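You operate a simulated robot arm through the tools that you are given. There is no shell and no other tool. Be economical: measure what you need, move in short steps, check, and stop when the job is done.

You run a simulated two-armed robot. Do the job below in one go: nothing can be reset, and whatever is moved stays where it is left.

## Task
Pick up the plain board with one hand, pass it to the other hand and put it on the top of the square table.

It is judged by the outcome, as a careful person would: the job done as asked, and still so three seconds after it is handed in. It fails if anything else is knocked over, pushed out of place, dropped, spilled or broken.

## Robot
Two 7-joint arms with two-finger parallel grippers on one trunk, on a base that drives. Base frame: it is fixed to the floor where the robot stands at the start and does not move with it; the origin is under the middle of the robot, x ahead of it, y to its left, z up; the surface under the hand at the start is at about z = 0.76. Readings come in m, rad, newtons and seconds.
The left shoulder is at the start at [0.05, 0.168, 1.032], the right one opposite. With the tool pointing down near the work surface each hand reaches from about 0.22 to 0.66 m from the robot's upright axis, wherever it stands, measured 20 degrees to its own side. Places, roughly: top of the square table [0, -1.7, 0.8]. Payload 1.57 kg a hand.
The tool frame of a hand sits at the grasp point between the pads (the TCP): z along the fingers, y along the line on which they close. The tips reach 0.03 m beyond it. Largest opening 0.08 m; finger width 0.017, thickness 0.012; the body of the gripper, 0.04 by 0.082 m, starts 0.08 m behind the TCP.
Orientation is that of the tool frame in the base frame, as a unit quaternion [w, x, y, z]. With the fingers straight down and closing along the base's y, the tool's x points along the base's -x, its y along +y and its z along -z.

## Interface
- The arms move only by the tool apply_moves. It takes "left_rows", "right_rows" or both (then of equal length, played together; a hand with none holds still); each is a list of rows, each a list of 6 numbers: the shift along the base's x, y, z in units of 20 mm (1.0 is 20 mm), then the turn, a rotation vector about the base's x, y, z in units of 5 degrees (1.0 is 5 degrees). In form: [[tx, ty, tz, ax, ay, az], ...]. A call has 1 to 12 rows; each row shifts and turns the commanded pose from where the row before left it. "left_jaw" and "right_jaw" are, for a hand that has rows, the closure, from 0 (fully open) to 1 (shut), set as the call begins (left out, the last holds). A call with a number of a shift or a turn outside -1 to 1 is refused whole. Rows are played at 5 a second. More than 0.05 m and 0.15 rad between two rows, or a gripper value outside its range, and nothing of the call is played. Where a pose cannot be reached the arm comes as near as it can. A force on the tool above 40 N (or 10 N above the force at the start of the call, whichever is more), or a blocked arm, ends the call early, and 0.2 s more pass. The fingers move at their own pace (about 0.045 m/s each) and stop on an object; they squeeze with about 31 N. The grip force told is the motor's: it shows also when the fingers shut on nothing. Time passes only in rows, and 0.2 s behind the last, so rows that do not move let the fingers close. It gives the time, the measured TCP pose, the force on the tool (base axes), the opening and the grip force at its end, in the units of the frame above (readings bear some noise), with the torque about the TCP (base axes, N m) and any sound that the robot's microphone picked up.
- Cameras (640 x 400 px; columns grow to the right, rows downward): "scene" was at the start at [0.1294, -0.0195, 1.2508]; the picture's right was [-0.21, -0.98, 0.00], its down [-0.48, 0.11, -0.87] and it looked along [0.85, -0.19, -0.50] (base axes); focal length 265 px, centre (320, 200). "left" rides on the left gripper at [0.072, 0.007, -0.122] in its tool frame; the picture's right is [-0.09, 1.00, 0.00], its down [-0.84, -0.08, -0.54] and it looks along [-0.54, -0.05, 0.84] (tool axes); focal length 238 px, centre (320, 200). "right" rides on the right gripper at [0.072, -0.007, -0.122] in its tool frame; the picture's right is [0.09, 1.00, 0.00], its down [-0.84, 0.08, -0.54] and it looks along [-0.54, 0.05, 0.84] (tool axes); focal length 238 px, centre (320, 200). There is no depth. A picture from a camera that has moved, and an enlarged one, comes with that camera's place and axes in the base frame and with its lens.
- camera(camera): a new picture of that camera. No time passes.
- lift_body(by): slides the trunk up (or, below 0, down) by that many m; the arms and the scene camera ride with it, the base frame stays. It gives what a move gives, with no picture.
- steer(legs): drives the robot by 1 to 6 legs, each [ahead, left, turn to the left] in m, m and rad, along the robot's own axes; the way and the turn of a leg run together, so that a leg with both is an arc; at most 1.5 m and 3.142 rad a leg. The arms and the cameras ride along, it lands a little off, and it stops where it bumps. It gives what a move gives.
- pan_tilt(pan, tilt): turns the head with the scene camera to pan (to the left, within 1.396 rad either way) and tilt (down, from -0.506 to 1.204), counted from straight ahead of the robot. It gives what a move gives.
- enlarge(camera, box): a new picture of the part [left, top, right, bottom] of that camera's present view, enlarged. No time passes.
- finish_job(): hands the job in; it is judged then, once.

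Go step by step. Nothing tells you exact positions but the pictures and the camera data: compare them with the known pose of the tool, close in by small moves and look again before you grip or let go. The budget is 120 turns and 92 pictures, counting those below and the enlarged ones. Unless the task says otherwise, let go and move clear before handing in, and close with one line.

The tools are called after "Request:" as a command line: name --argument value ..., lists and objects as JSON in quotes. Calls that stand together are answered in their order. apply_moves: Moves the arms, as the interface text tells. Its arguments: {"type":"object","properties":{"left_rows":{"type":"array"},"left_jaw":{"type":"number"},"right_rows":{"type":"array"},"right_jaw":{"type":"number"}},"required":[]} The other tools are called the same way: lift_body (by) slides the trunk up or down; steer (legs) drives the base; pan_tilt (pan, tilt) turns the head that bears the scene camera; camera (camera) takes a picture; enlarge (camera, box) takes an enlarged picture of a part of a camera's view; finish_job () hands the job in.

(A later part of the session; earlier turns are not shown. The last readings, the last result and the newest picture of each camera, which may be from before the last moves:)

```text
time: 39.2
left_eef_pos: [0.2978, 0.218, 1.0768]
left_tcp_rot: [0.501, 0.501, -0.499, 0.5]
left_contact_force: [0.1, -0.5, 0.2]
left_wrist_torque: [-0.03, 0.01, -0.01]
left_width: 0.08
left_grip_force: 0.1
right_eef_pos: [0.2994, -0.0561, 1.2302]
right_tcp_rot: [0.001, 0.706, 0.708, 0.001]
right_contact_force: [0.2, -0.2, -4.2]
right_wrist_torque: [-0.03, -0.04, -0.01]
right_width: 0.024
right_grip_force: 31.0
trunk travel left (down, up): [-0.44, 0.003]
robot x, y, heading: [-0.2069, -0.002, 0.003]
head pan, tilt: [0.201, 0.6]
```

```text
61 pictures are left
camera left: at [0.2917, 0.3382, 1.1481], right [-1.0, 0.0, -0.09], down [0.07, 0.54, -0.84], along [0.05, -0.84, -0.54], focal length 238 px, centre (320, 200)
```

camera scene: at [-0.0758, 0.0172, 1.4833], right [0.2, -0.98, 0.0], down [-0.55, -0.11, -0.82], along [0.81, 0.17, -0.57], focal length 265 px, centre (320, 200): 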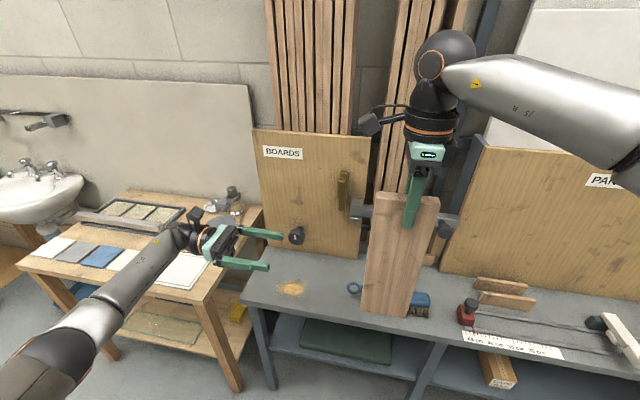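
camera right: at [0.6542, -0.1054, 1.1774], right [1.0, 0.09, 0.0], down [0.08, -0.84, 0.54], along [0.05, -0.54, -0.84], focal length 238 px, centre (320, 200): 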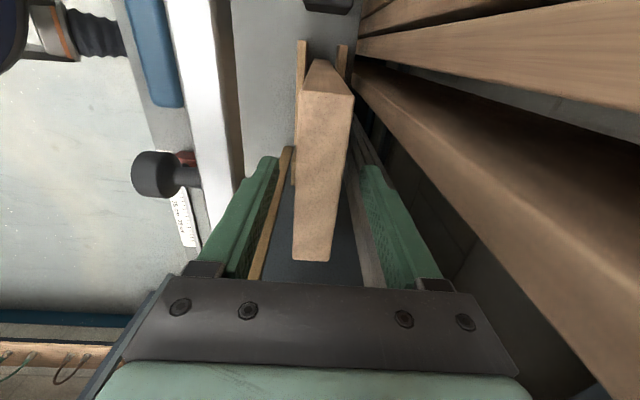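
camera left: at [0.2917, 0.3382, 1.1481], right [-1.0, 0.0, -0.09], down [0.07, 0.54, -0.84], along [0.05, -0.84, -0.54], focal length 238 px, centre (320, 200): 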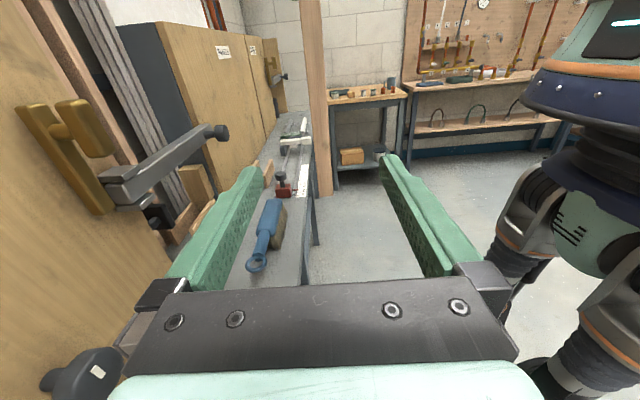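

The left hand faces the board's left edge, centred in x. I approach most of the way and check.

Request:
apply_moves --left_rows '[[0, -1, 0, 0, 0, 0], [0, -1, 0, 0, 0, 0], [0, -1, 0, 0, 0, 0], [0, -1, 0, 0, 0, 0], [0, -1, 0, 0, 0, 0], [0, -1, 0, 0, 0, 0], [0, -1, 0, 0, 0, 0], [0, -1, 0, 0, 0, 0], [0, -1, 0, 0, 0, 0]]'

Request:
camera --camera "left"

Request:
camera --camera "scene"

```text
time: 41.2
left_eef_pos: [0.2992, 0.0366, 1.0763]
left_tcp_rot: [0.5, 0.501, -0.499, 0.5]
left_contact_force: [-0.3, -0.4, -1.3]
left_wrist_torque: [0.02, 0.0, 0.03]
left_width: 0.0802
left_grip_force: 0.1
right_eef_pos: [0.2993, -0.0562, 1.229]
right_tcp_rot: [0.0, 0.707, 0.707, 0.0]
right_contact_force: [-0.1, 0.4, -2.9]
right_wrist_torque: [0.0, -0.01, -0.01]
right_width: 0.0239
right_grip_force: 31.1
trunk travel left (down, up): [-0.44, 0.003]
robot x, y, heading: [-0.2037, 0.0012, 0.004]
head pan, tilt: [0.201, 0.6]
```

```text
60 pictures are left
camera left: at [0.2921, 0.1575, 1.1488], right [-1.0, 0.0, -0.09], down [0.07, 0.54, -0.84], along [0.05, -0.84, -0.54], focal length 238 px, centre (320, 200)
```

left: 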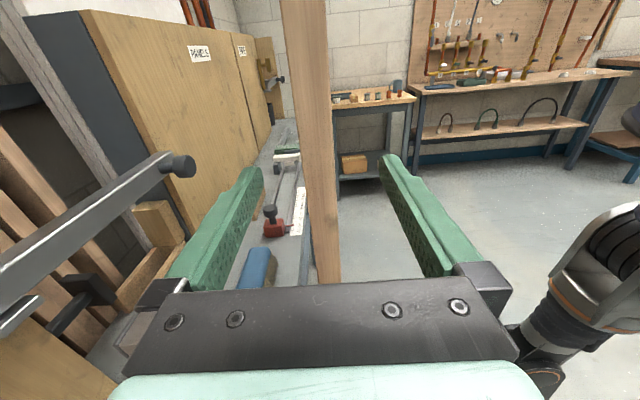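

```text
59 pictures are left
camera scene: at [-0.0761, 0.017, 1.4834], right [0.2, -0.98, 0.0], down [-0.55, -0.11, -0.82], along [0.81, 0.17, -0.57], focal length 265 px, centre (320, 200)
```

scene: 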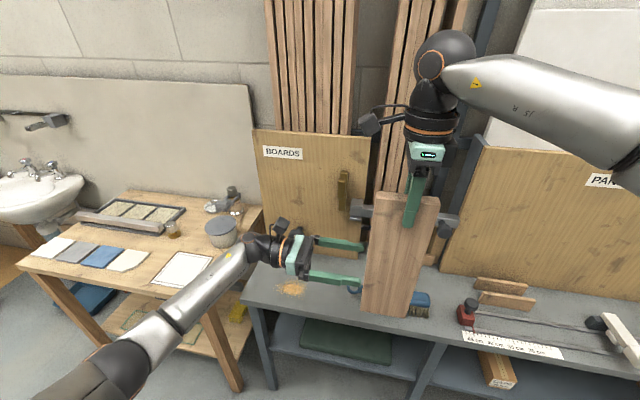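

Aligned; the last 6 cm in, then close the left hand.

Request:
apply_moves --left_rows '[[0, -1, 0, 0, 0, 0], [0, -1, 0.2, 0, 0, 0], [0, -1, 0.2, 0, 0, 0], [0, -0.3, 0, 0, 0, 0]]'

Request:
camera --camera "left"

Request:
enlarge --camera "scene" --box '[230, 100, 490, 340]'

```text
time: 42.2
left_eef_pos: [0.2984, -0.0298, 1.0829]
left_tcp_rot: [0.5, 0.501, -0.499, 0.5]
left_contact_force: [0.4, 0.9, 0.4]
left_wrist_torque: [-0.01, 0.01, -0.01]
left_width: 0.0803
left_grip_force: 0.0
right_eef_pos: [0.2998, -0.0552, 1.2293]
right_tcp_rot: [0.0, 0.706, 0.708, 0.001]
right_contact_force: [0.0, 0.0, -3.7]
right_wrist_torque: [0.0, 0.0, -0.02]
right_width: 0.0236
right_grip_force: 31.1
trunk travel left (down, up): [-0.44, 0.003]
robot x, y, heading: [-0.2026, -0.0022, 0.008]
head pan, tilt: [0.201, 0.6]
```

```text
58 pictures are left
camera left: at [0.2918, 0.091, 1.1564], right [-1.0, 0.0, -0.09], down [0.07, 0.54, -0.84], along [0.05, -0.84, -0.54], focal length 238 px, centre (320, 200)
```

left: 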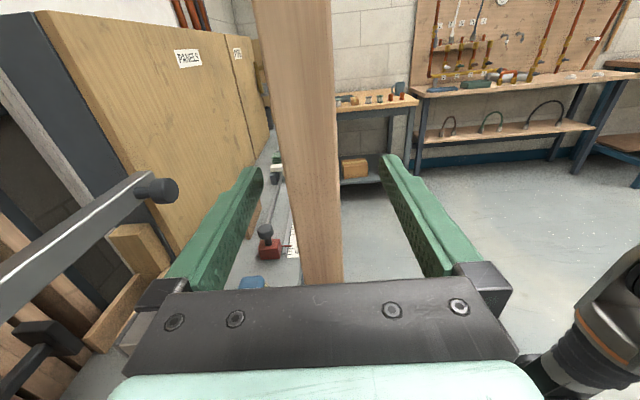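

```text
1.67 times, centred on (360, 220) of scene
camera zoom: at [-0.0761, 0.0174, 1.4834], right [0.2, -0.98, 0.0], down [-0.55, -0.11, -0.82], along [0.81, 0.17, -0.57], focal length 441 px, centre (253, 167)
```

zoom: 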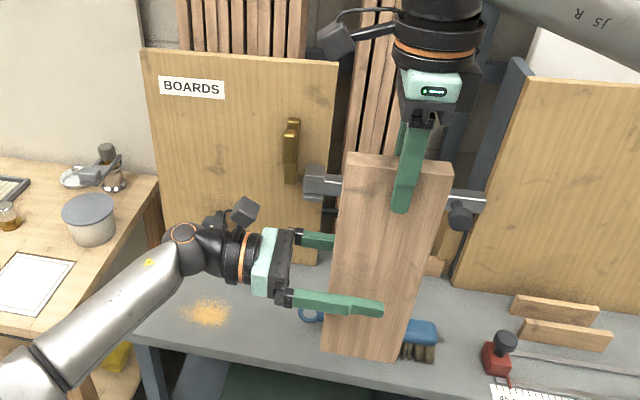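

The left fingers straddle the board nicely. Close the left hand.

Request:
apply_moves --left_rows '[[0, 0, 0, 0, 0, 0], [0, 0, 0, 0, 0, 0], [0, 0, 0, 0, 0, 0], [0, 0, 0, 0, 0, 0], [0, 0, 0, 0, 0, 0], [0, 0, 0, 0, 0, 0], [0, 0, 0, 0, 0, 0]]' --left_jaw 1

Request:
enlarge --camera "scene" --box '[230, 100, 490, 340]'

```text
time: 43.8
left_eef_pos: [0.2994, -0.0287, 1.0839]
left_tcp_rot: [0.5, 0.501, -0.499, 0.5]
left_contact_force: [7.3, -0.7, 0.1]
left_wrist_torque: [-0.01, 0.18, 0.34]
left_width: 0.0239
left_grip_force: 31.1
right_eef_pos: [0.2987, -0.0554, 1.2296]
right_tcp_rot: [0.0, 0.706, 0.708, 0.0]
right_contact_force: [-7.1, 1.0, -3.1]
right_wrist_torque: [0.21, 0.78, -0.15]
right_width: 0.024
right_grip_force: 30.7
trunk travel left (down, up): [-0.44, 0.003]
robot x, y, heading: [-0.2065, 0.0026, 0.002]
head pan, tilt: [0.201, 0.6]
```

```text
1.67 times, centred on (360, 220) of scene
camera zoom: at [-0.0761, 0.0173, 1.4834], right [0.2, -0.98, 0.0], down [-0.55, -0.11, -0.82], along [0.81, 0.17, -0.57], focal length 441 px, centre (253, 167)
```

zoom: 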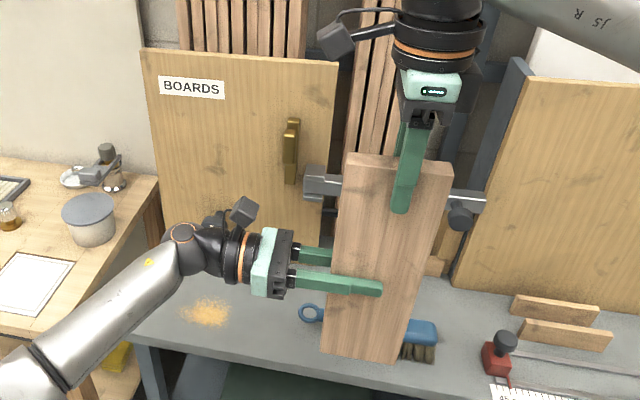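

Both hands hold the board. I open the right hand and raise it clear.

Request:
apply_moves --right_rows '[[0, 0, 0, 0, 0, 0], [0, 0, 0, 0, 0, 0], [0, 0, 0, 0, 0, 0], [0, 0, 0, 0, 0, 0]]' --right_jaw 0

Request:
apply_moves --right_rows '[[0, 0, 1, 0, 0, 0], [0, 0, 1, 0, 0, 0], [0, 0, 1, 0, 0, 0], [0, -1, 1, 0, 0, 0], [0, -1, 0, 0, 0, 0], [0, -1, 0, 0, 0, 0], [0, -1, 0, 0, 0, 0], [0, -1, 0, 0, 0, 0], [0, -1, 0, 0, 0, 0], [0, -1, 0, 0, 0, 0], [0, -1, 0, 0, 0, 0], [0, -1, 0, 0, 0, 0]]'

Request:
camera --camera "scene"

```text
time: 44.8
left_eef_pos: [0.2978, -0.0291, 1.0843]
left_tcp_rot: [0.5, 0.501, -0.499, 0.5]
left_contact_force: [0.0, -0.1, -0.6]
left_wrist_torque: [0.08, 0.01, 0.01]
left_width: 0.0238
left_grip_force: 30.6
right_eef_pos: [0.2992, -0.0561, 1.2297]
right_tcp_rot: [0.001, 0.706, 0.708, 0.0]
right_contact_force: [0.9, 0.3, 0.3]
right_wrist_torque: [0.01, -0.01, 0.03]
right_width: 0.0801
right_grip_force: 0.1
trunk travel left (down, up): [-0.44, 0.003]
robot x, y, heading: [-0.2078, -0.0012, -0.0]
head pan, tilt: [0.201, 0.6]
```

```text
time: 47.4
left_eef_pos: [0.2976, -0.0299, 1.0827]
left_tcp_rot: [0.501, 0.501, -0.499, 0.499]
left_contact_force: [-0.4, -0.2, 0.0]
left_wrist_torque: [0.06, 0.03, 0.0]
left_width: 0.0239
left_grip_force: 31.1
right_eef_pos: [0.3007, -0.2362, 1.3093]
right_tcp_rot: [0.0, 0.706, 0.709, 0.001]
right_contact_force: [-0.1, -0.4, 0.3]
right_wrist_torque: [0.01, 0.0, 0.02]
right_width: 0.0803
right_grip_force: 0.0
trunk travel left (down, up): [-0.44, 0.003]
robot x, y, heading: [-0.2021, 0.0026, 0.003]
head pan, tilt: [0.201, 0.6]
```

```text
55 pictures are left
camera scene: at [-0.0762, 0.0168, 1.4834], right [0.2, -0.98, 0.0], down [-0.55, -0.11, -0.83], along [0.81, 0.17, -0.57], focal length 265 px, centre (320, 200)
```

scene: 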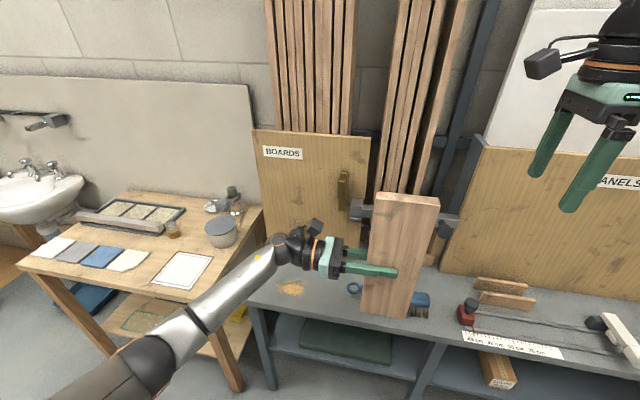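

The left hand alone holds the board. Now I roll it so that the fingers point down with the board lying lengthwise below, moving left a bit, and the right hand goes further aside.

Request:
apply_moves --left_rows '[[0, 0.3, 0.2, 1, 0, 0], [0, 0.3, 0.2, 1, 0, 0], [0, 0.3, 0.2, 1, 0, 0], [0, 0.3, 0.2, 1, 0, 0], [0, 0.3, 0.2, 1, 0, 0], [0, 0.3, 0.2, 1, 0, 0], [0, 0.3, 0.2, 1, 0, 0], [0, 0.3, 0.2, 1, 0, 0], [0, 0.3, 0.2, 1, 0, 0]]' --right_rows '[[0, -0.7, 0, 0, 0, 1], [0, -0.7, 0, 0, 0, 1], [0, -0.7, 0, 0, 0, 1], [0, -0.7, 0, 0, 0, 1], [0, -0.7, 0, 0, 0, 1], [0, -0.7, 0, 0, 0, 1], [0, -0.7, 0, 0, 0, 1], [0, -0.7, 0, 0, 0, 1], [0, -0.7, 0, 0, 0, 1]]'

Request:
apply_moves --left_rows '[[0, 0.4, 0.2, 1, 0, 0], [0, 0.4, 0.2, 1, 0, 0], [0, 0.4, 0.2, 1, 0, 0], [0, 0.4, 0.2, 1, 0, 0], [0, 0.4, 0.2, 1, 0, 0], [0, 0.4, 0.2, 1, 0, 0], [0, 0.4, 0.2, 1, 0, 0], [0, 0.4, 0.2, 1, 0, 0], [0, 0.4, 0.2, 1, 0, 0]]' --right_rows '[[0, 0, 0, 0, 0, 1], [0, 0, 0, 0, 0, 1], [0, 0, 0, 0, 0, 1], [0, 0, 0, 0, 0, 1], [0, 0, 0, 0, 0, 1], [0, 0, 0, 0, 0, 1], [0, 0, 0, 0, 0, 1], [0, 0, 0, 0, 0, 1], [0, 0, 0, 0, 0, 1]]'

Request:
camera --camera "scene"

```text
time: 49.4
left_eef_pos: [0.298, 0.0254, 1.1202]
left_tcp_rot: [0.271, 0.654, -0.653, 0.269]
left_contact_force: [-0.4, -0.6, -3.9]
left_wrist_torque: [0.06, -0.01, 0.02]
left_width: 0.0238
left_grip_force: 31.2
right_eef_pos: [0.3003, -0.3618, 1.3087]
right_tcp_rot: [0.001, 0.381, 0.925, 0.001]
right_contact_force: [-0.7, 1.1, 0.8]
right_wrist_torque: [0.0, 0.01, -0.02]
right_width: 0.0802
right_grip_force: 0.1
trunk travel left (down, up): [-0.44, 0.003]
robot x, y, heading: [-0.2078, -0.0, 0.003]
head pan, tilt: [0.201, 0.6]
```

```text
time: 51.4
left_eef_pos: [0.2978, 0.0958, 1.1565]
left_tcp_rot: [-0.001, 0.708, -0.706, -0.001]
left_contact_force: [-0.6, -0.3, -2.9]
left_wrist_torque: [0.01, 0.0, 0.01]
left_width: 0.0236
left_grip_force: 31.2
right_eef_pos: [0.3019, -0.3618, 1.309]
right_tcp_rot: [-0.001, -0.002, 1.0, 0.002]
right_contact_force: [0.7, 0.5, -0.3]
right_wrist_torque: [-0.02, 0.03, 0.01]
right_width: 0.0796
right_grip_force: 0.0
trunk travel left (down, up): [-0.44, 0.003]
robot x, y, heading: [-0.2057, -0.0003, 0.001]
head pan, tilt: [0.201, 0.6]
```

```text
54 pictures are left
camera scene: at [-0.0762, 0.0172, 1.4834], right [0.2, -0.98, 0.0], down [-0.55, -0.11, -0.82], along [0.81, 0.17, -0.57], focal length 265 px, centre (320, 200)
```

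scene: 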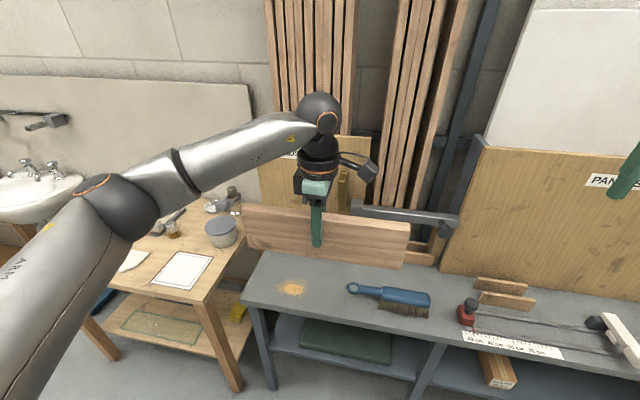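

The board hangs level under the left hand. I yaw it so that it points straight ahead.

Request:
apply_moves --left_rows '[[0, 0.2, 0, 0, 0, -1], [0, 0.2, 0, 0, 0, -1], [0, 0.2, 0, 0, 0, -1], [0, 0.2, 0, 0, 0, -1], [0, 0.2, 0, 0, 0, -1], [0, 0.2, 0, 0, 0, -1], [0, 0.2, 0, 0, 0, -1], [0, 0.2, 0, 0, 0, -1], [0, 0.2, 0, 0, 0, -1]]'

Request:
apply_moves --left_rows '[[0, 0, 0, 0, 0, -1], [0, 0, 0, 0, 0, -1], [0, 0, 0, 0, 0, -1], [0, 0, 0, 0, 0, -1], [0, 0, 0, 0, 0, -1], [0, 0, 0, 0, 0, -1], [0, 0, 0, 0, 0, -1], [0, 0, 0, 0, 0, -1], [0, 0, 0, 0, 0, -1]]'

Request:
camera --camera "scene"

Request:
pan_tilt --pan -1.396 --tilt 0.5

Request:
camera --camera "scene"

```text
time: 53.4
left_eef_pos: [0.2969, 0.1334, 1.157]
left_tcp_rot: [-0.001, -0.382, 0.924, 0.0]
left_contact_force: [0.3, 0.2, -3.0]
left_wrist_torque: [0.01, 0.01, 0.0]
left_width: 0.0241
left_grip_force: 31.3
right_eef_pos: [0.2996, -0.3615, 1.3097]
right_tcp_rot: [0.0, -0.002, 1.0, 0.001]
right_contact_force: [0.1, 0.0, -0.2]
right_wrist_torque: [0.0, 0.0, 0.01]
right_width: 0.08
right_grip_force: 0.2
trunk travel left (down, up): [-0.44, 0.003]
robot x, y, heading: [-0.2049, 0.0013, 0.005]
head pan, tilt: [0.201, 0.6]
```

```text
time: 55.4
left_eef_pos: [0.2986, 0.1345, 1.156]
left_tcp_rot: [0.0, 0.0, 1.0, 0.0]
left_contact_force: [0.0, -0.2, -3.9]
left_wrist_torque: [0.05, -0.01, 0.0]
left_width: 0.0242
left_grip_force: 30.9
right_eef_pos: [0.2995, -0.3616, 1.3103]
right_tcp_rot: [0.0, -0.001, 1.0, 0.002]
right_contact_force: [-0.3, 0.2, 0.3]
right_wrist_torque: [-0.03, 0.05, -0.01]
right_width: 0.0799
right_grip_force: 0.1
trunk travel left (down, up): [-0.44, 0.003]
robot x, y, heading: [-0.2044, -0.0009, 0.001]
head pan, tilt: [0.201, 0.6]
```

```text
53 pictures are left
camera scene: at [-0.0761, 0.0174, 1.4834], right [0.2, -0.98, 0.0], down [-0.55, -0.11, -0.82], along [0.81, 0.17, -0.57], focal length 265 px, centre (320, 200)
```

scene: 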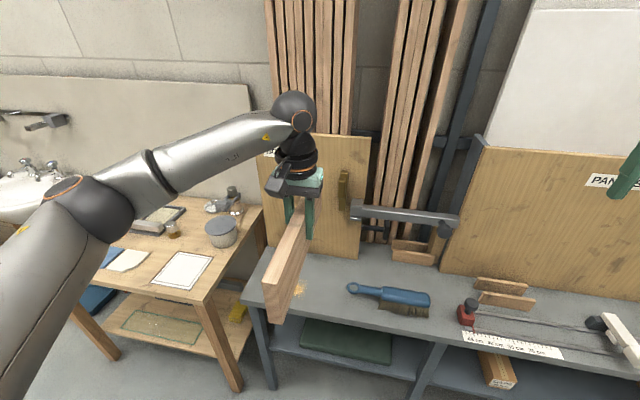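

```text
time: 57.1
left_eef_pos: [0.2974, 0.1334, 1.157]
left_tcp_rot: [0.0, -0.001, 1.0, -0.001]
left_contact_force: [-0.5, 0.1, -3.2]
left_wrist_torque: [-0.03, -0.03, -0.01]
left_width: 0.024
left_grip_force: 31.7
right_eef_pos: [0.3003, -0.3608, 1.3099]
right_tcp_rot: [0.0, -0.002, 1.0, 0.0]
right_contact_force: [-0.5, -0.3, -0.7]
right_wrist_torque: [0.02, 0.0, -0.02]
right_width: 0.08
right_grip_force: 0.0
trunk travel left (down, up): [-0.44, 0.003]
robot x, y, heading: [-0.2064, 0.0012, -0.0]
head pan, tilt: [-1.396, 0.499]
```

```text
52 pictures are left
camera scene: at [-0.1466, -0.09, 1.4925], right [-0.98, -0.18, 0.0], down [-0.08, 0.47, -0.88], along [0.16, -0.86, -0.48], focal length 265 px, centre (320, 200)
```

scene: 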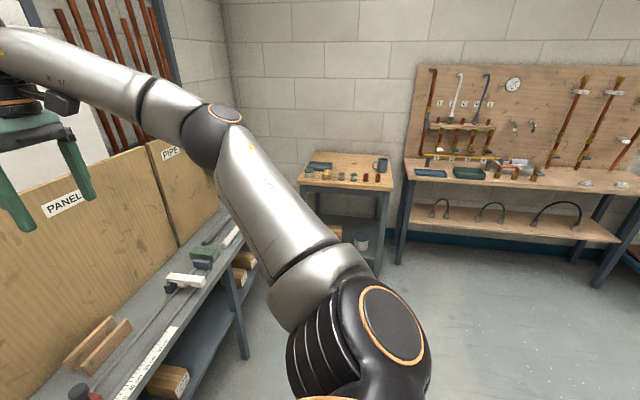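

The way to the square table is open floor. I turn right 90° and drive 0.7 m toward it.

Request:
steer --legs '[[0, 0, -1.571], [0.7, 0, 0]]'

Request:
pan_tilt --pan 0.0 --tilt 0.65

Request:
camera --camera "scene"

```text
time: 64.7
left_eef_pos: [-0.0827, -1.1954, 1.1567]
left_tcp_rot: [0.0, 0.71, 0.704, 0.0]
left_contact_force: [0.4, 0.5, -3.1]
left_wrist_torque: [-0.02, 0.01, -0.02]
left_width: 0.0238
left_grip_force: 30.8
right_eef_pos: [-0.5783, -1.1916, 1.3107]
right_tcp_rot: [0.002, 0.71, 0.704, 0.0]
right_contact_force: [-0.1, 0.5, 0.7]
right_wrist_torque: [0.05, 0.0, 0.01]
right_width: 0.0799
right_grip_force: 0.1
trunk travel left (down, up): [-0.44, 0.003]
robot x, y, heading: [-0.2127, -0.6964, -1.578]
head pan, tilt: [-1.396, 0.499]
```

```text
time: 66.2
left_eef_pos: [-0.0819, -1.195, 1.1562]
left_tcp_rot: [0.0, 0.711, 0.704, 0.0]
left_contact_force: [-0.2, 0.0, -3.9]
left_wrist_torque: [-0.01, 0.01, -0.02]
left_width: 0.0236
left_grip_force: 31.6
right_eef_pos: [-0.5779, -1.1914, 1.3095]
right_tcp_rot: [0.001, 0.71, 0.704, 0.001]
right_contact_force: [-0.4, 0.5, 0.8]
right_wrist_torque: [0.02, 0.04, -0.02]
right_width: 0.08
right_grip_force: 0.1
trunk travel left (down, up): [-0.44, 0.003]
robot x, y, heading: [-0.213, -0.6949, -1.579]
head pan, tilt: [0.0, 0.649]
```

```text
51 pictures are left
camera scene: at [-0.2111, -0.8193, 1.4791], right [-1.0, 0.01, 0.0], down [0.01, 0.6, -0.8], along [-0.01, -0.8, -0.6], focal length 265 px, centre (320, 200)
```

scene: 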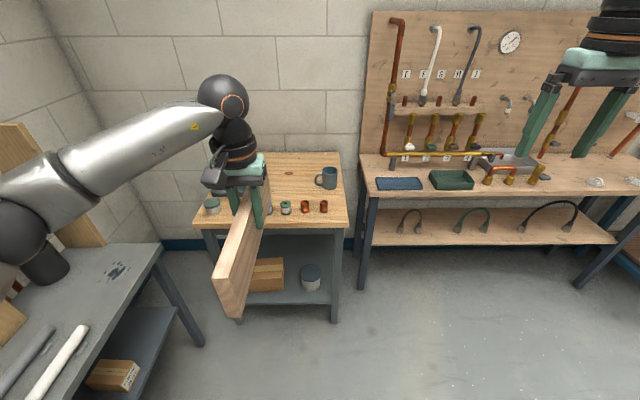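

I'm facing the square table: it spans x -0.32…0.26 and y -1.57…-2.17, with a row of items at the front, a tray at the left and a mug at the right. I'll test tilting the board toward flat up here, while tucking the right hand back.

Request:
apply_moves --left_rows '[[0.3, 0, 0, 0, 1, 0], [0.3, 0, 0, 0, 1, 0], [0.3, 0, 0, 0, 1, 0], [0.3, 0, 0, 0, 1, 0], [0.3, 0, 0, 0, 1, 0], [0.3, 0, 0, 0, 1, 0], [0.3, 0, 0, 0, 1, 0], [0.3, 0, 0, 0, 1, 0], [0.3, 0, 0, 0, 1, 0], [0.3, 0, 0, 0, 1, 0], [0.3, 0, 0, 0, 1, 0], [0.3, 0, 0, 0, 1, 0]]' --right_rows '[[0, 0.8, 0, 0, 0, 0], [0, 0.8, 0, 0, 0, 0], [0, 0.8, 0, 0, 0, 0], [0, 0.8, 0, 0, 0, 0], [0, 0.8, 0, 0, 0, 0], [0, 0.8, 0, 0, 0, 0], [0, 0.8, 0, 0, 0, 0], [0, 0.8, 0, 0, 0, 0], [0, 0, 0, 0, 0, 0], [0, 0, 0, 0, 0, 0], [0, 0, 0, 0, 0, 0], [0, 0, 0, 0, 0, 0]]'

Request:
camera --camera "scene"

```text
time: 68.8
left_eef_pos: [-0.0103, -1.1956, 1.1557]
left_tcp_rot: [-0.352, 0.614, 0.61, -0.357]
left_contact_force: [0.2, -0.4, -3.7]
left_wrist_torque: [0.0, -0.07, -0.02]
left_width: 0.0239
left_grip_force: 31.0
right_eef_pos: [-0.5779, -1.0641, 1.3094]
right_tcp_rot: [0.001, 0.71, 0.704, 0.001]
right_contact_force: [-0.1, 0.0, 0.0]
right_wrist_torque: [0.01, 0.0, 0.01]
right_width: 0.0799
right_grip_force: 0.0
trunk travel left (down, up): [-0.44, 0.003]
robot x, y, heading: [-0.2112, -0.6908, -1.58]
head pan, tilt: [0.0, 0.649]
```

```text
50 pictures are left
camera scene: at [-0.2107, -0.8193, 1.4791], right [-1.0, 0.01, 0.0], down [0.01, 0.6, -0.8], along [-0.01, -0.8, -0.6], focal length 265 px, centre (320, 200)
```

scene: 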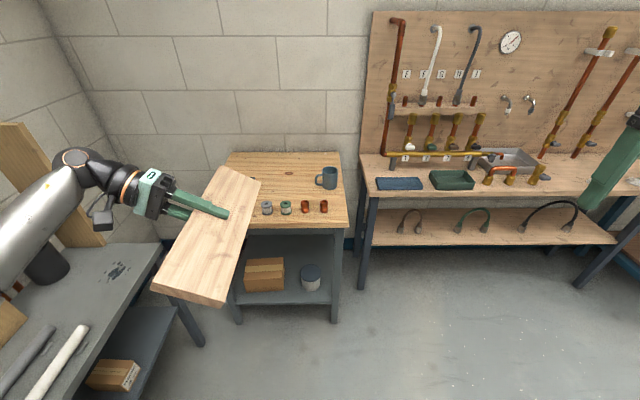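

The tilt to 30° from flat works fine. Now I drive forward 0.57 m so the board is above the table top, staying high.

Request:
steer --legs '[[0.57, 0, 0]]'

Request:
pan_tilt --pan 0.15 --tilt 0.75

Request:
camera --camera "scene"

```text
time: 72.1
left_eef_pos: [-0.016, -1.7615, 1.1563]
left_tcp_rot: [-0.352, 0.615, 0.61, -0.355]
left_contact_force: [-0.6, 0.1, -4.8]
left_wrist_torque: [-0.03, -0.07, 0.01]
left_width: 0.0237
left_grip_force: 31.4
right_eef_pos: [-0.582, -1.6301, 1.3096]
right_tcp_rot: [0.001, 0.71, 0.704, 0.001]
right_contact_force: [0.0, -0.7, -0.3]
right_wrist_torque: [-0.01, 0.02, -0.01]
right_width: 0.0799
right_grip_force: 0.1
trunk travel left (down, up): [-0.44, 0.003]
robot x, y, heading: [-0.2168, -1.2575, -1.577]
head pan, tilt: [0.0, 0.649]
```

```text
time: 72.8
left_eef_pos: [-0.0167, -1.761, 1.1569]
left_tcp_rot: [-0.352, 0.615, 0.61, -0.355]
left_contact_force: [-0.4, 0.7, -3.7]
left_wrist_torque: [-0.03, -0.04, 0.0]
left_width: 0.0241
left_grip_force: 30.8
right_eef_pos: [-0.5828, -1.6301, 1.309]
right_tcp_rot: [0.0, 0.71, 0.704, 0.001]
right_contact_force: [0.0, 0.0, 0.3]
right_wrist_torque: [0.0, -0.04, 0.01]
right_width: 0.08
right_grip_force: 0.0
trunk travel left (down, up): [-0.44, 0.003]
robot x, y, heading: [-0.2135, -1.2606, -1.578]
head pan, tilt: [0.15, 0.75]
```

```text
49 pictures are left
camera scene: at [-0.2034, -1.3798, 1.4705], right [-0.99, -0.14, 0.0], down [-0.1, 0.68, -0.73], along [0.1, -0.72, -0.68], focal length 265 px, centre (320, 200)
```

scene: 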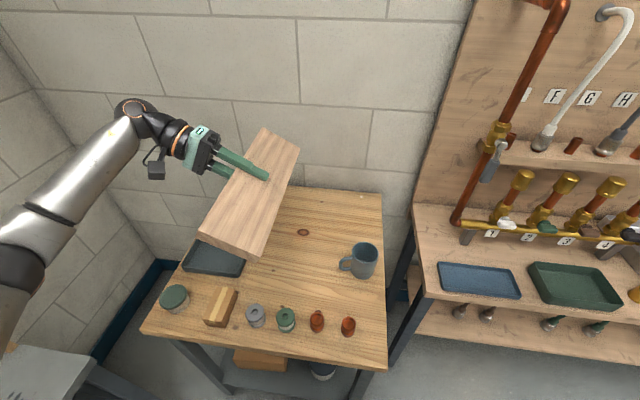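

Clear view: free area is x -0.19…0.06, y -1.67…-2.15 between tray and mug. I shift the board over it (target TCP about (-0.07, -1.87)), and tuck the right hand back further.

Request:
apply_moves --left_rows '[[-0.47, -0.91, 0, 0, 0, 0], [-0.47, -0.91, 0, 0, 0, 0], [-0.47, -0.91, 0, 0, 0, 0], [-0.47, -0.91, 0, 0, 0, 0], [-0.47, -0.91, 0, 0, 0, 0], [-0.47, -0.91, 0, 0, 0, 0]]' --right_rows '[[0, 0.9, 0, 0, 0, 0], [0, 0.9, 0, 0, 0, 0], [0, 0.9, 0, 0, 0, 0], [0, 0.9, 0, 0, 0, 0], [0, 0.9, 0, 0, 0, 0], [0, 0.9, 0, 0, 0, 0]]'

Request:
lift_body --by -0.15

Request:
camera --camera "scene"

```text
time: 74.2
left_eef_pos: [-0.0736, -1.8702, 1.1547]
left_tcp_rot: [-0.352, 0.615, 0.61, -0.354]
left_contact_force: [-0.5, -0.1, -3.6]
left_wrist_torque: [-0.02, -0.05, -0.03]
left_width: 0.0239
left_grip_force: 30.5
right_eef_pos: [-0.5692, -1.5385, 1.3002]
right_tcp_rot: [0.0, 0.71, 0.704, 0.001]
right_contact_force: [-1.4, -0.7, 0.2]
right_wrist_torque: [0.02, -0.03, 0.02]
right_width: 0.0801
right_grip_force: 0.1
right hand out of reach, approached as far as the arm can: row 5, 6
trunk travel left (down, up): [-0.44, 0.003]
robot x, y, heading: [-0.2124, -1.2586, -1.584]
head pan, tilt: [0.15, 0.75]
```

```text
time: 75.9
left_eef_pos: [-0.072, -1.8693, 1.0049]
left_tcp_rot: [-0.352, 0.615, 0.61, -0.355]
left_contact_force: [0.2, 0.2, -4.4]
left_wrist_torque: [0.0, -0.05, -0.01]
left_width: 0.0238
left_grip_force: 31.1
right_eef_pos: [-0.5678, -1.5392, 1.1514]
right_tcp_rot: [0.0, 0.71, 0.704, 0.001]
right_contact_force: [0.0, 1.1, -0.2]
right_wrist_torque: [0.0, 0.01, 0.0]
right_width: 0.0803
right_grip_force: 0.0
trunk travel left (down, up): [-0.29, 0.153]
robot x, y, heading: [-0.2186, -1.258, -1.58]
head pan, tilt: [0.15, 0.75]
```

```text
48 pictures are left
camera scene: at [-0.2034, -1.3798, 1.3205], right [-0.99, -0.14, 0.0], down [-0.1, 0.68, -0.73], along [0.1, -0.72, -0.68], focal length 265 px, centre (320, 200)
```

scene: 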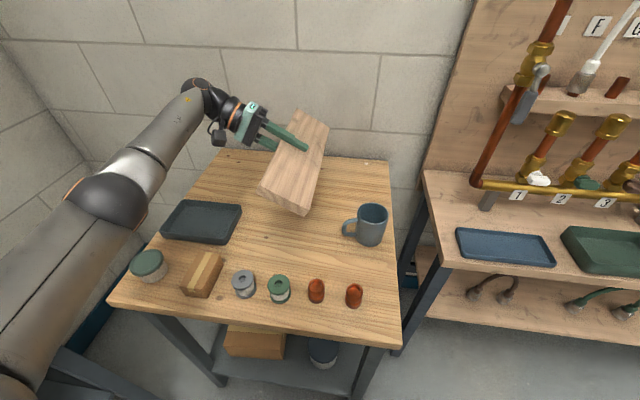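

The free area is right under the board. I lower it with the arm to about 3 cm above contact.

Request:
apply_moves --left_rows '[[0, 0, -1, 0, 0, 0], [0, 0, -1, 0, 0, 0], [0, 0, -1, 0, 0, 0], [0, 0, -1, 0, 0, 0], [0, 0, -1, 0, 0, 0], [0, 0, -1, 0, 0, 0]]'

Request:
enlarge --camera "scene" --box '[120, 100, 420, 310]'

Request:
camera --camera "left"

```text
time: 77.3
left_eef_pos: [-0.0655, -1.8518, 0.9312]
left_tcp_rot: [-0.354, 0.61, 0.614, -0.354]
left_contact_force: [0.0, 0.3, -4.1]
left_wrist_torque: [-0.04, -0.08, -0.02]
left_width: 0.0237
left_grip_force: 31.1
left hand out of reach, approached as far as the arm can: row 2, 3, 4, 5, 6
right_eef_pos: [-0.5691, -1.5389, 1.1502]
right_tcp_rot: [0.0, 0.71, 0.704, 0.002]
right_contact_force: [1.1, 0.1, 0.9]
right_wrist_torque: [-0.01, 0.0, -0.01]
right_width: 0.0801
right_grip_force: 0.0
trunk travel left (down, up): [-0.29, 0.153]
robot x, y, heading: [-0.2137, -1.2544, -1.58]
head pan, tilt: [0.15, 0.75]
```

```text
1.90 times, centred on (270, 205) of scene
camera zoom: at [-0.2038, -1.3797, 1.3205], right [-0.99, -0.14, 0.0], down [-0.1, 0.68, -0.73], along [0.1, -0.72, -0.68], focal length 504 px, centre (415, 190)
```

zoom: 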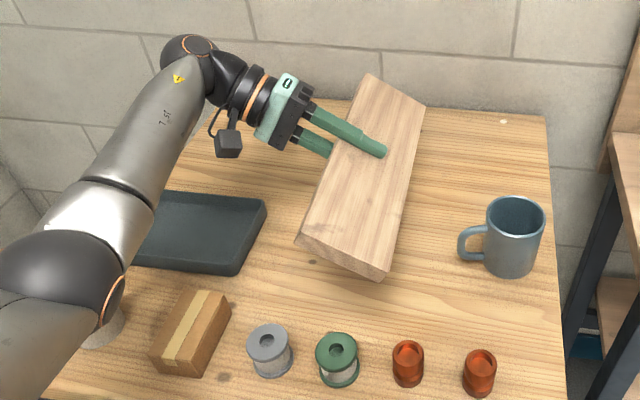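

```text
46 pictures are left
camera left: at [0.0429, -1.7815, 0.9867], right [0.5, -0.09, -0.86], down [0.43, -0.84, 0.34], along [-0.75, -0.54, -0.38], focal length 238 px, centre (320, 200)
```

left: 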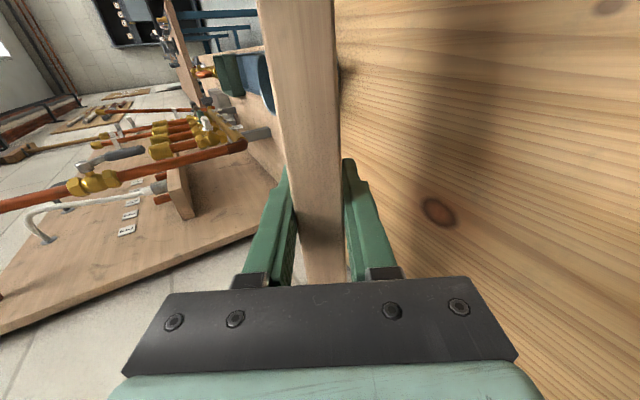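

The arm is near its reach limit, with the elbow well above the items. I'll raise the trunk slightly, drive 3.5 cm closer, and bring the hand back correspondingly.

Request:
lift_body --by 0.04

Request:
steer --legs '[[0.035, 0, 0]]'

Request:
apply_moves --left_rows '[[0, 1, 0, 0, 0, 0], [-0.2, 1, 0, 0, 0, 0], [-0.2, 0.3, 0, 0, 0, 0]]'

Request:
camera --camera "scene"

```text
time: 78.2
left_eef_pos: [-0.0653, -1.8533, 0.9687]
left_tcp_rot: [-0.354, 0.61, 0.614, -0.353]
left_contact_force: [0.2, 0.5, -2.2]
left_wrist_torque: [-0.03, -0.05, -0.01]
left_width: 0.0235
left_grip_force: 30.8
right_eef_pos: [-0.568, -1.5386, 1.1908]
right_tcp_rot: [0.001, 0.71, 0.704, 0.002]
right_contact_force: [-0.3, 0.1, -1.0]
right_wrist_torque: [0.01, -0.01, 0.01]
right_width: 0.0799
right_grip_force: 0.1
trunk travel left (down, up): [-0.33, 0.113]
robot x, y, heading: [-0.2185, -1.2565, -1.579]
head pan, tilt: [0.15, 0.75]
```

```text
time: 79.0
left_eef_pos: [-0.0662, -1.8886, 0.9688]
left_tcp_rot: [-0.354, 0.61, 0.614, -0.353]
left_contact_force: [0.4, 0.5, -4.1]
left_wrist_torque: [0.0, -0.06, -0.03]
left_width: 0.0239
left_grip_force: 31.5
right_eef_pos: [-0.5697, -1.5737, 1.1902]
right_tcp_rot: [-0.001, 0.71, 0.704, 0.002]
right_contact_force: [-0.2, -0.2, -0.5]
right_wrist_torque: [0.06, 0.0, -0.02]
right_width: 0.0798
right_grip_force: 0.1
trunk travel left (down, up): [-0.33, 0.113]
robot x, y, heading: [-0.2171, -1.2927, -1.581]
head pan, tilt: [0.15, 0.75]
```

```text
time: 79.8
left_eef_pos: [-0.0737, -1.8417, 0.9718]
left_tcp_rot: [-0.354, 0.611, 0.613, -0.354]
left_contact_force: [0.7, 0.9, -2.9]
left_wrist_torque: [-0.06, -0.08, -0.02]
left_width: 0.0237
left_grip_force: 31.2
right_eef_pos: [-0.5685, -1.5732, 1.1911]
right_tcp_rot: [0.0, 0.71, 0.705, 0.001]
right_contact_force: [-0.8, 0.2, 0.5]
right_wrist_torque: [-0.01, 0.0, 0.0]
right_width: 0.0801
right_grip_force: 0.1
trunk travel left (down, up): [-0.33, 0.113]
robot x, y, heading: [-0.2135, -1.2892, -1.579]
head pan, tilt: [0.15, 0.75]
```

```text
45 pictures are left
camera scene: at [-0.2038, -1.4149, 1.3605], right [-0.99, -0.14, 0.0], down [-0.1, 0.68, -0.73], along [0.1, -0.72, -0.68], focal length 265 px, centre (320, 200)
```

scene: 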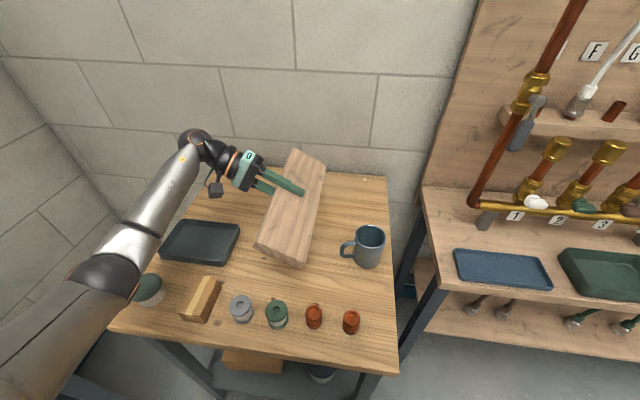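

Now lower 8 cm with the arm.

Request:
apply_moves --left_rows '[[0, 0, -1, 0, 0, 0], [0, 0, -1, 0, 0, 0], [0, 0, -1, 0, 0, 0], [0, 0, -1, 0, 0, 0]]'

Request:
enlarge --camera "scene" --box '[120, 120, 420, 330]'

```text
time: 80.8
left_eef_pos: [-0.0744, -1.8417, 0.8897]
left_tcp_rot: [-0.354, 0.61, 0.615, -0.354]
left_contact_force: [-0.6, 0.3, -3.2]
left_wrist_torque: [-0.06, -0.04, 0.01]
left_width: 0.0239
left_grip_force: 30.6
right_eef_pos: [-0.569, -1.5737, 1.1907]
right_tcp_rot: [0.001, 0.711, 0.704, 0.002]
right_contact_force: [-0.2, 0.1, 0.0]
right_wrist_torque: [0.01, -0.03, -0.02]
right_width: 0.08
right_grip_force: 0.0
trunk travel left (down, up): [-0.33, 0.113]
robot x, y, heading: [-0.2142, -1.2962, -1.577]
head pan, tilt: [0.15, 0.75]
```

```text
1.90 times, centred on (270, 225) of scene
camera zoom: at [-0.204, -1.4151, 1.3605], right [-0.99, -0.14, 0.0], down [-0.1, 0.68, -0.73], along [0.1, -0.72, -0.68], focal length 504 px, centre (415, 152)
```

zoom: 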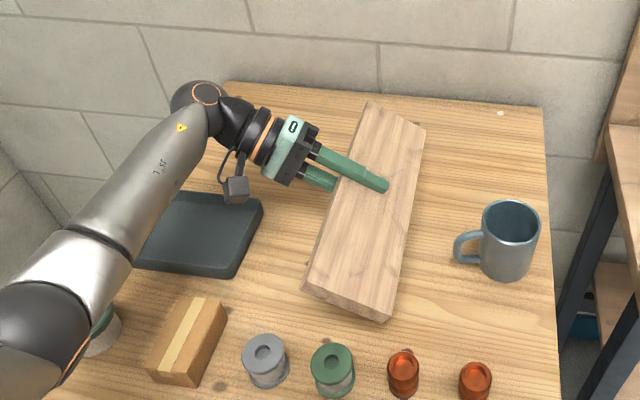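

The lower edge is about 4 cm above the table with free space on all sides. Lower slowly to contact.

Request:
apply_moves --left_rows '[[0, 0, -0.5, 0, 0, 0], [0, 0, -0.5, 0, 0, 0], [0, 0, -0.5, 0, 0, 0], [0, 0, -0.3, 0, 0, 0]]'

Request:
enlarge --camera "scene" --box '[200, 140, 400, 300]'

```text
time: 81.8
left_eef_pos: [-0.0741, -1.8418, 0.8909]
left_tcp_rot: [-0.354, 0.61, 0.614, -0.353]
left_contact_force: [1.1, -0.1, -4.4]
left_wrist_torque: [-0.02, -0.08, -0.01]
left_width: 0.0238
left_grip_force: 30.9
left hand out of reach, approached as far as the arm can: row 1, 2, 3, 4
right_eef_pos: [-0.5687, -1.5742, 1.1899]
right_tcp_rot: [0.0, 0.71, 0.704, 0.001]
right_contact_force: [0.5, 0.2, -0.4]
right_wrist_torque: [0.0, -0.01, 0.0]
right_width: 0.0797
right_grip_force: 0.1
trunk travel left (down, up): [-0.33, 0.113]
robot x, y, heading: [-0.2188, -1.2947, -1.575]
head pan, tilt: [0.15, 0.75]
```

```text
2.50 times, centred on (300, 220) of scene
camera zoom: at [-0.2037, -1.4149, 1.3605], right [-0.99, -0.14, 0.0], down [-0.1, 0.68, -0.73], along [0.1, -0.72, -0.68], focal length 662 px, centre (370, 150)
```

zoom: 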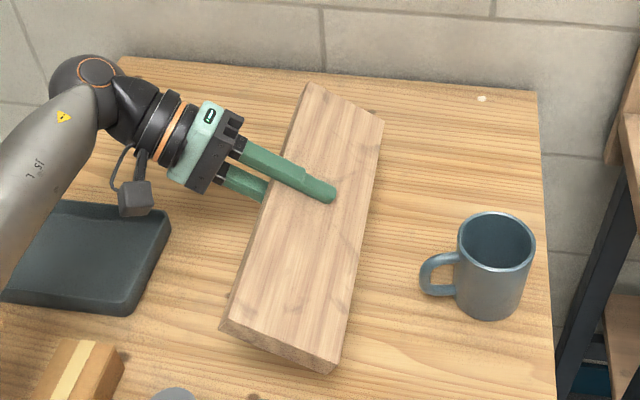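

Arm limit again, so I use the trunk for the last centimetres.

Request:
lift_body --by -0.03

Request:
lift_body --by -0.008

Request:
enlarge --camera "scene" --box '[100, 140, 400, 340]'

```text
time: 82.6
left_eef_pos: [-0.0751, -1.8413, 0.8615]
left_tcp_rot: [-0.354, 0.61, 0.614, -0.353]
left_contact_force: [0.0, -0.5, -3.5]
left_wrist_torque: [-0.02, -0.09, -0.03]
left_width: 0.0236
left_grip_force: 30.7
right_eef_pos: [-0.5695, -1.5736, 1.1611]
right_tcp_rot: [0.0, 0.71, 0.704, 0.001]
right_contact_force: [0.1, 0.4, -0.4]
right_wrist_torque: [0.0, 0.03, -0.01]
right_width: 0.0799
right_grip_force: 0.1
trunk travel left (down, up): [-0.3, 0.143]
robot x, y, heading: [-0.2169, -1.2934, -1.575]
head pan, tilt: [0.15, 0.75]
```

```text
time: 83.1
left_eef_pos: [-0.0739, -1.8409, 0.853]
left_tcp_rot: [-0.354, 0.61, 0.614, -0.354]
left_contact_force: [-0.2, -0.3, -4.6]
left_wrist_torque: [-0.03, -0.09, 0.0]
left_width: 0.0237
left_grip_force: 30.7
right_eef_pos: [-0.5695, -1.5736, 1.1527]
right_tcp_rot: [-0.001, 0.71, 0.704, 0.001]
right_contact_force: [0.8, -0.5, 0.0]
right_wrist_torque: [-0.02, -0.01, 0.01]
right_width: 0.0803
right_grip_force: 0.1
trunk travel left (down, up): [-0.292, 0.151]
robot x, y, heading: [-0.2167, -1.2904, -1.576]
head pan, tilt: [0.15, 0.75]
```

```text
2.00 times, centred on (250, 240) of scene
camera zoom: at [-0.2037, -1.4147, 1.3225], right [-0.99, -0.14, 0.0], down [-0.1, 0.68, -0.73], along [0.1, -0.72, -0.68], focal length 530 px, centre (460, 120)
```

zoom: 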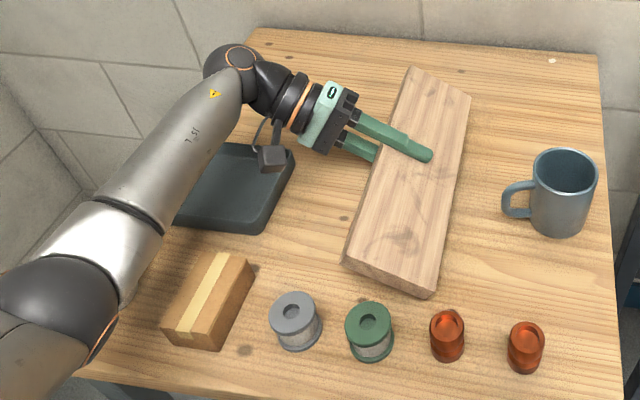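

Very near contact. I flatten the tilt by 5° more, then lower in small steps, watching the force.

Request:
apply_moves --left_rows '[[0, 0, 0, 0, 0.5, 0], [0, 0, 0, 0, 0.5, 0]]'

Request:
lift_body --by -0.006

Request:
lift_body --by -0.005

Request:
enlarge --camera "scene" --box '[200, 140, 400, 300]'

```text
time: 83.7
left_eef_pos: [-0.0758, -1.8416, 0.8538]
left_tcp_rot: [-0.354, 0.61, 0.614, -0.353]
left_contact_force: [1.1, -0.8, -2.5]
left_wrist_torque: [-0.01, -0.06, 0.02]
left_width: 0.0237
left_grip_force: 31.2
left hand out of reach, approached as far as the arm can: row 2
right_eef_pos: [-0.5688, -1.5741, 1.1525]
right_tcp_rot: [0.0, 0.71, 0.704, 0.001]
right_contact_force: [0.3, 0.2, -0.9]
right_wrist_torque: [0.03, -0.01, -0.01]
right_width: 0.0802
right_grip_force: 0.1
trunk travel left (down, up): [-0.292, 0.151]
robot x, y, heading: [-0.2143, -1.2908, -1.58]
head pan, tilt: [0.15, 0.75]
```

```text
time: 84.3
left_eef_pos: [-0.0732, -1.8409, 0.8464]
left_tcp_rot: [-0.353, 0.61, 0.615, -0.353]
left_contact_force: [-0.8, -0.5, -3.6]
left_wrist_torque: [-0.04, -0.04, 0.0]
left_width: 0.0239
left_grip_force: 30.7
right_eef_pos: [-0.5685, -1.5737, 1.1473]
right_tcp_rot: [0.0, 0.71, 0.704, 0.002]
right_contact_force: [-0.4, -2.0, 0.1]
right_wrist_torque: [-0.01, 0.0, -0.02]
right_width: 0.0799
right_grip_force: 0.1
trunk travel left (down, up): [-0.286, 0.157]
robot x, y, heading: [-0.2172, -1.2921, -1.579]
head pan, tilt: [0.15, 0.75]
```

```text
time: 84.8
left_eef_pos: [-0.0747, -1.8405, 0.8464]
left_tcp_rot: [-0.354, 0.61, 0.613, -0.357]
left_contact_force: [4.7, 0.6, 11.7]
left_wrist_torque: [0.58, 0.57, -0.62]
left_width: 0.0239
left_grip_force: 31.1
right_eef_pos: [-0.5695, -1.5728, 1.142]
right_tcp_rot: [0.001, 0.71, 0.704, 0.001]
right_contact_force: [0.8, 0.2, -0.3]
right_wrist_torque: [-0.01, -0.01, -0.02]
right_width: 0.0801
right_grip_force: 0.0
trunk travel left (down, up): [-0.281, 0.162]
robot x, y, heading: [-0.2141, -1.2968, -1.584]
head pan, tilt: [0.15, 0.75]
```

```text
2.50 times, centred on (300, 220) of scene
camera zoom: at [-0.2035, -1.4136, 1.3119], right [-0.99, -0.14, 0.0], down [-0.1, 0.67, -0.73], along [0.1, -0.72, -0.68], focal length 662 px, centre (370, 150)
```

zoom: 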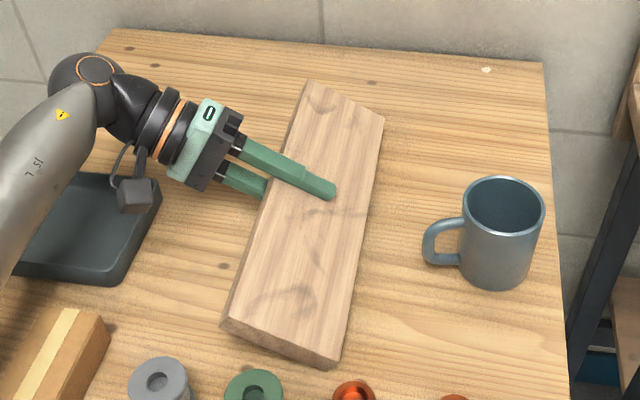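

The lower edge touched down at TCP z≈0.846, just as computed. To flatten more I need reach, so I lift 5 cm with the arm, lower the trunk by the same amount, then tilt 10° more.

Request:
apply_moves --left_rows '[[0, 0, 0.9, 0, 0, 0], [0, 0, 0.9, 0, 0, 0], [0, 0, 0.9, 0, 0, 0]]'

Request:
lift_body --by -0.04

Request:
apply_moves --left_rows '[[0, 0, 0, 0, 0.5, 0], [0, 0, 0, 0, 0.5, 0], [0, 0, 0, 0, 0.5, 0], [0, 0, 0, 0, 0.5, 0]]'

Request:
camera --camera "scene"

```text
time: 85.6
left_eef_pos: [-0.0739, -1.8411, 0.895]
left_tcp_rot: [-0.353, 0.61, 0.615, -0.353]
left_contact_force: [0.3, -1.1, -3.6]
left_wrist_torque: [-0.03, -0.05, 0.03]
left_width: 0.0237
left_grip_force: 31.3
right_eef_pos: [-0.5688, -1.5738, 1.1417]
right_tcp_rot: [0.001, 0.711, 0.704, 0.001]
right_contact_force: [-0.5, 0.1, 0.2]
right_wrist_torque: [0.0, -0.03, 0.02]
right_width: 0.0799
right_grip_force: 0.0
trunk travel left (down, up): [-0.281, 0.162]
robot x, y, heading: [-0.2183, -1.2922, -1.579]
head pan, tilt: [0.15, 0.75]
```

```text
time: 86.5
left_eef_pos: [-0.0739, -1.8413, 0.855]
left_tcp_rot: [-0.354, 0.61, 0.614, -0.354]
left_contact_force: [0.6, -0.1, -3.6]
left_wrist_torque: [-0.03, -0.08, 0.01]
left_width: 0.024
left_grip_force: 30.8
right_eef_pos: [-0.5695, -1.5731, 1.1025]
right_tcp_rot: [0.0, 0.711, 0.704, 0.001]
right_contact_force: [0.4, -0.5, -0.3]
right_wrist_torque: [0.04, 0.02, 0.02]
right_width: 0.0803
right_grip_force: 0.0
trunk travel left (down, up): [-0.241, 0.202]
robot x, y, heading: [-0.2163, -1.2923, -1.576]
head pan, tilt: [0.15, 0.75]
```

```text
time: 87.5
left_eef_pos: [-0.0736, -1.8417, 0.8551]
left_tcp_rot: [-0.405, 0.577, 0.582, -0.406]
left_contact_force: [0.4, 0.0, -3.6]
left_wrist_torque: [-0.02, -0.06, 0.01]
left_width: 0.0239
left_grip_force: 30.8
right_eef_pos: [-0.5688, -1.5733, 1.1022]
right_tcp_rot: [0.0, 0.71, 0.704, 0.001]
right_contact_force: [-0.4, 0.1, 0.1]
right_wrist_torque: [0.01, -0.03, 0.01]
right_width: 0.0801
right_grip_force: 0.0
trunk travel left (down, up): [-0.241, 0.202]
robot x, y, heading: [-0.2187, -1.2941, -1.581]
head pan, tilt: [0.15, 0.75]
```

```text
40 pictures are left
camera scene: at [-0.2037, -1.4149, 1.2715], right [-0.99, -0.14, 0.0], down [-0.1, 0.68, -0.73], along [0.1, -0.72, -0.68], focal length 265 px, centre (320, 200)
```

scene: 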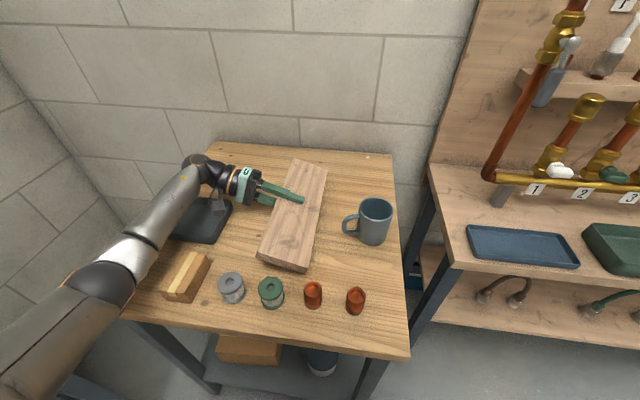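

Tilt is now 20° from flat and everything is clear. Lower slowly to contact (expected at about z=0.836).

Request:
apply_moves --left_rows '[[0, 0, -0.4, 0, 0, 0], [0, 0, -0.3, 0, 0, 0], [0, 0, -0.2, 0, 0, 0]]'

Request:
enlarge --camera "scene" --box '[60, 140, 360, 320]'

```text
time: 88.3
left_eef_pos: [-0.075, -1.8407, 0.8354]
left_tcp_rot: [-0.407, 0.575, 0.583, -0.404]
left_contact_force: [0.1, -0.4, -4.1]
left_wrist_torque: [-0.04, -0.11, -0.05]
left_width: 0.0238
left_grip_force: 31.3
right_eef_pos: [-0.5699, -1.5732, 1.1019]
right_tcp_rot: [0.0, 0.71, 0.704, 0.001]
right_contact_force: [0.3, 0.4, 0.1]
right_wrist_torque: [0.03, 0.03, 0.01]
right_width: 0.0801
right_grip_force: 0.0
trunk travel left (down, up): [-0.241, 0.202]
robot x, y, heading: [-0.2131, -1.293, -1.578]
head pan, tilt: [0.15, 0.75]
```

```text
2.13 times, centred on (210, 230) of scene
camera zoom: at [-0.2038, -1.4149, 1.2715], right [-0.99, -0.14, 0.0], down [-0.1, 0.68, -0.73], along [0.1, -0.72, -0.68], focal length 565 px, centre (555, 136)
```

zoom: 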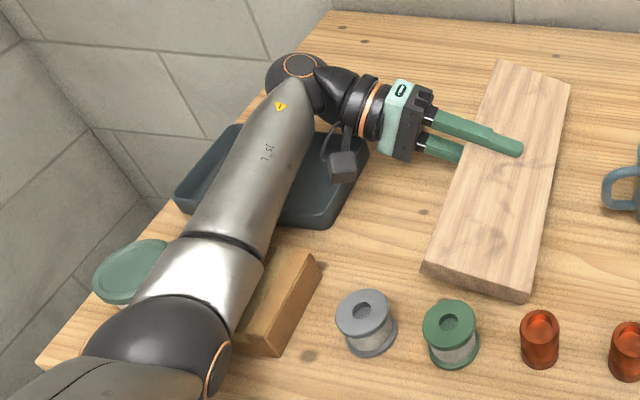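

Almost touching; a few more millimetres.

Request:
apply_moves --left_rows '[[0, 0, -0.15, 0, 0, 0], [0, 0, -0.1, 0, 0, 0]]'

```text
time: 88.9
left_eef_pos: [-0.0733, -1.8406, 0.8367]
left_tcp_rot: [-0.407, 0.575, 0.583, -0.405]
left_contact_force: [0.3, -0.3, -4.1]
left_wrist_torque: [0.01, -0.06, -0.01]
left_width: 0.0238
left_grip_force: 31.3
left hand out of reach, approached as far as the arm can: row 2
right_eef_pos: [-0.5693, -1.5731, 1.102]
right_tcp_rot: [0.0, 0.709, 0.705, 0.001]
right_contact_force: [1.3, -0.2, -0.3]
right_wrist_torque: [-0.01, 0.01, 0.01]
right_width: 0.0802
right_grip_force: 0.1
trunk travel left (down, up): [-0.241, 0.202]
robot x, y, heading: [-0.2159, -1.2929, -1.582]
head pan, tilt: [0.15, 0.75]
```

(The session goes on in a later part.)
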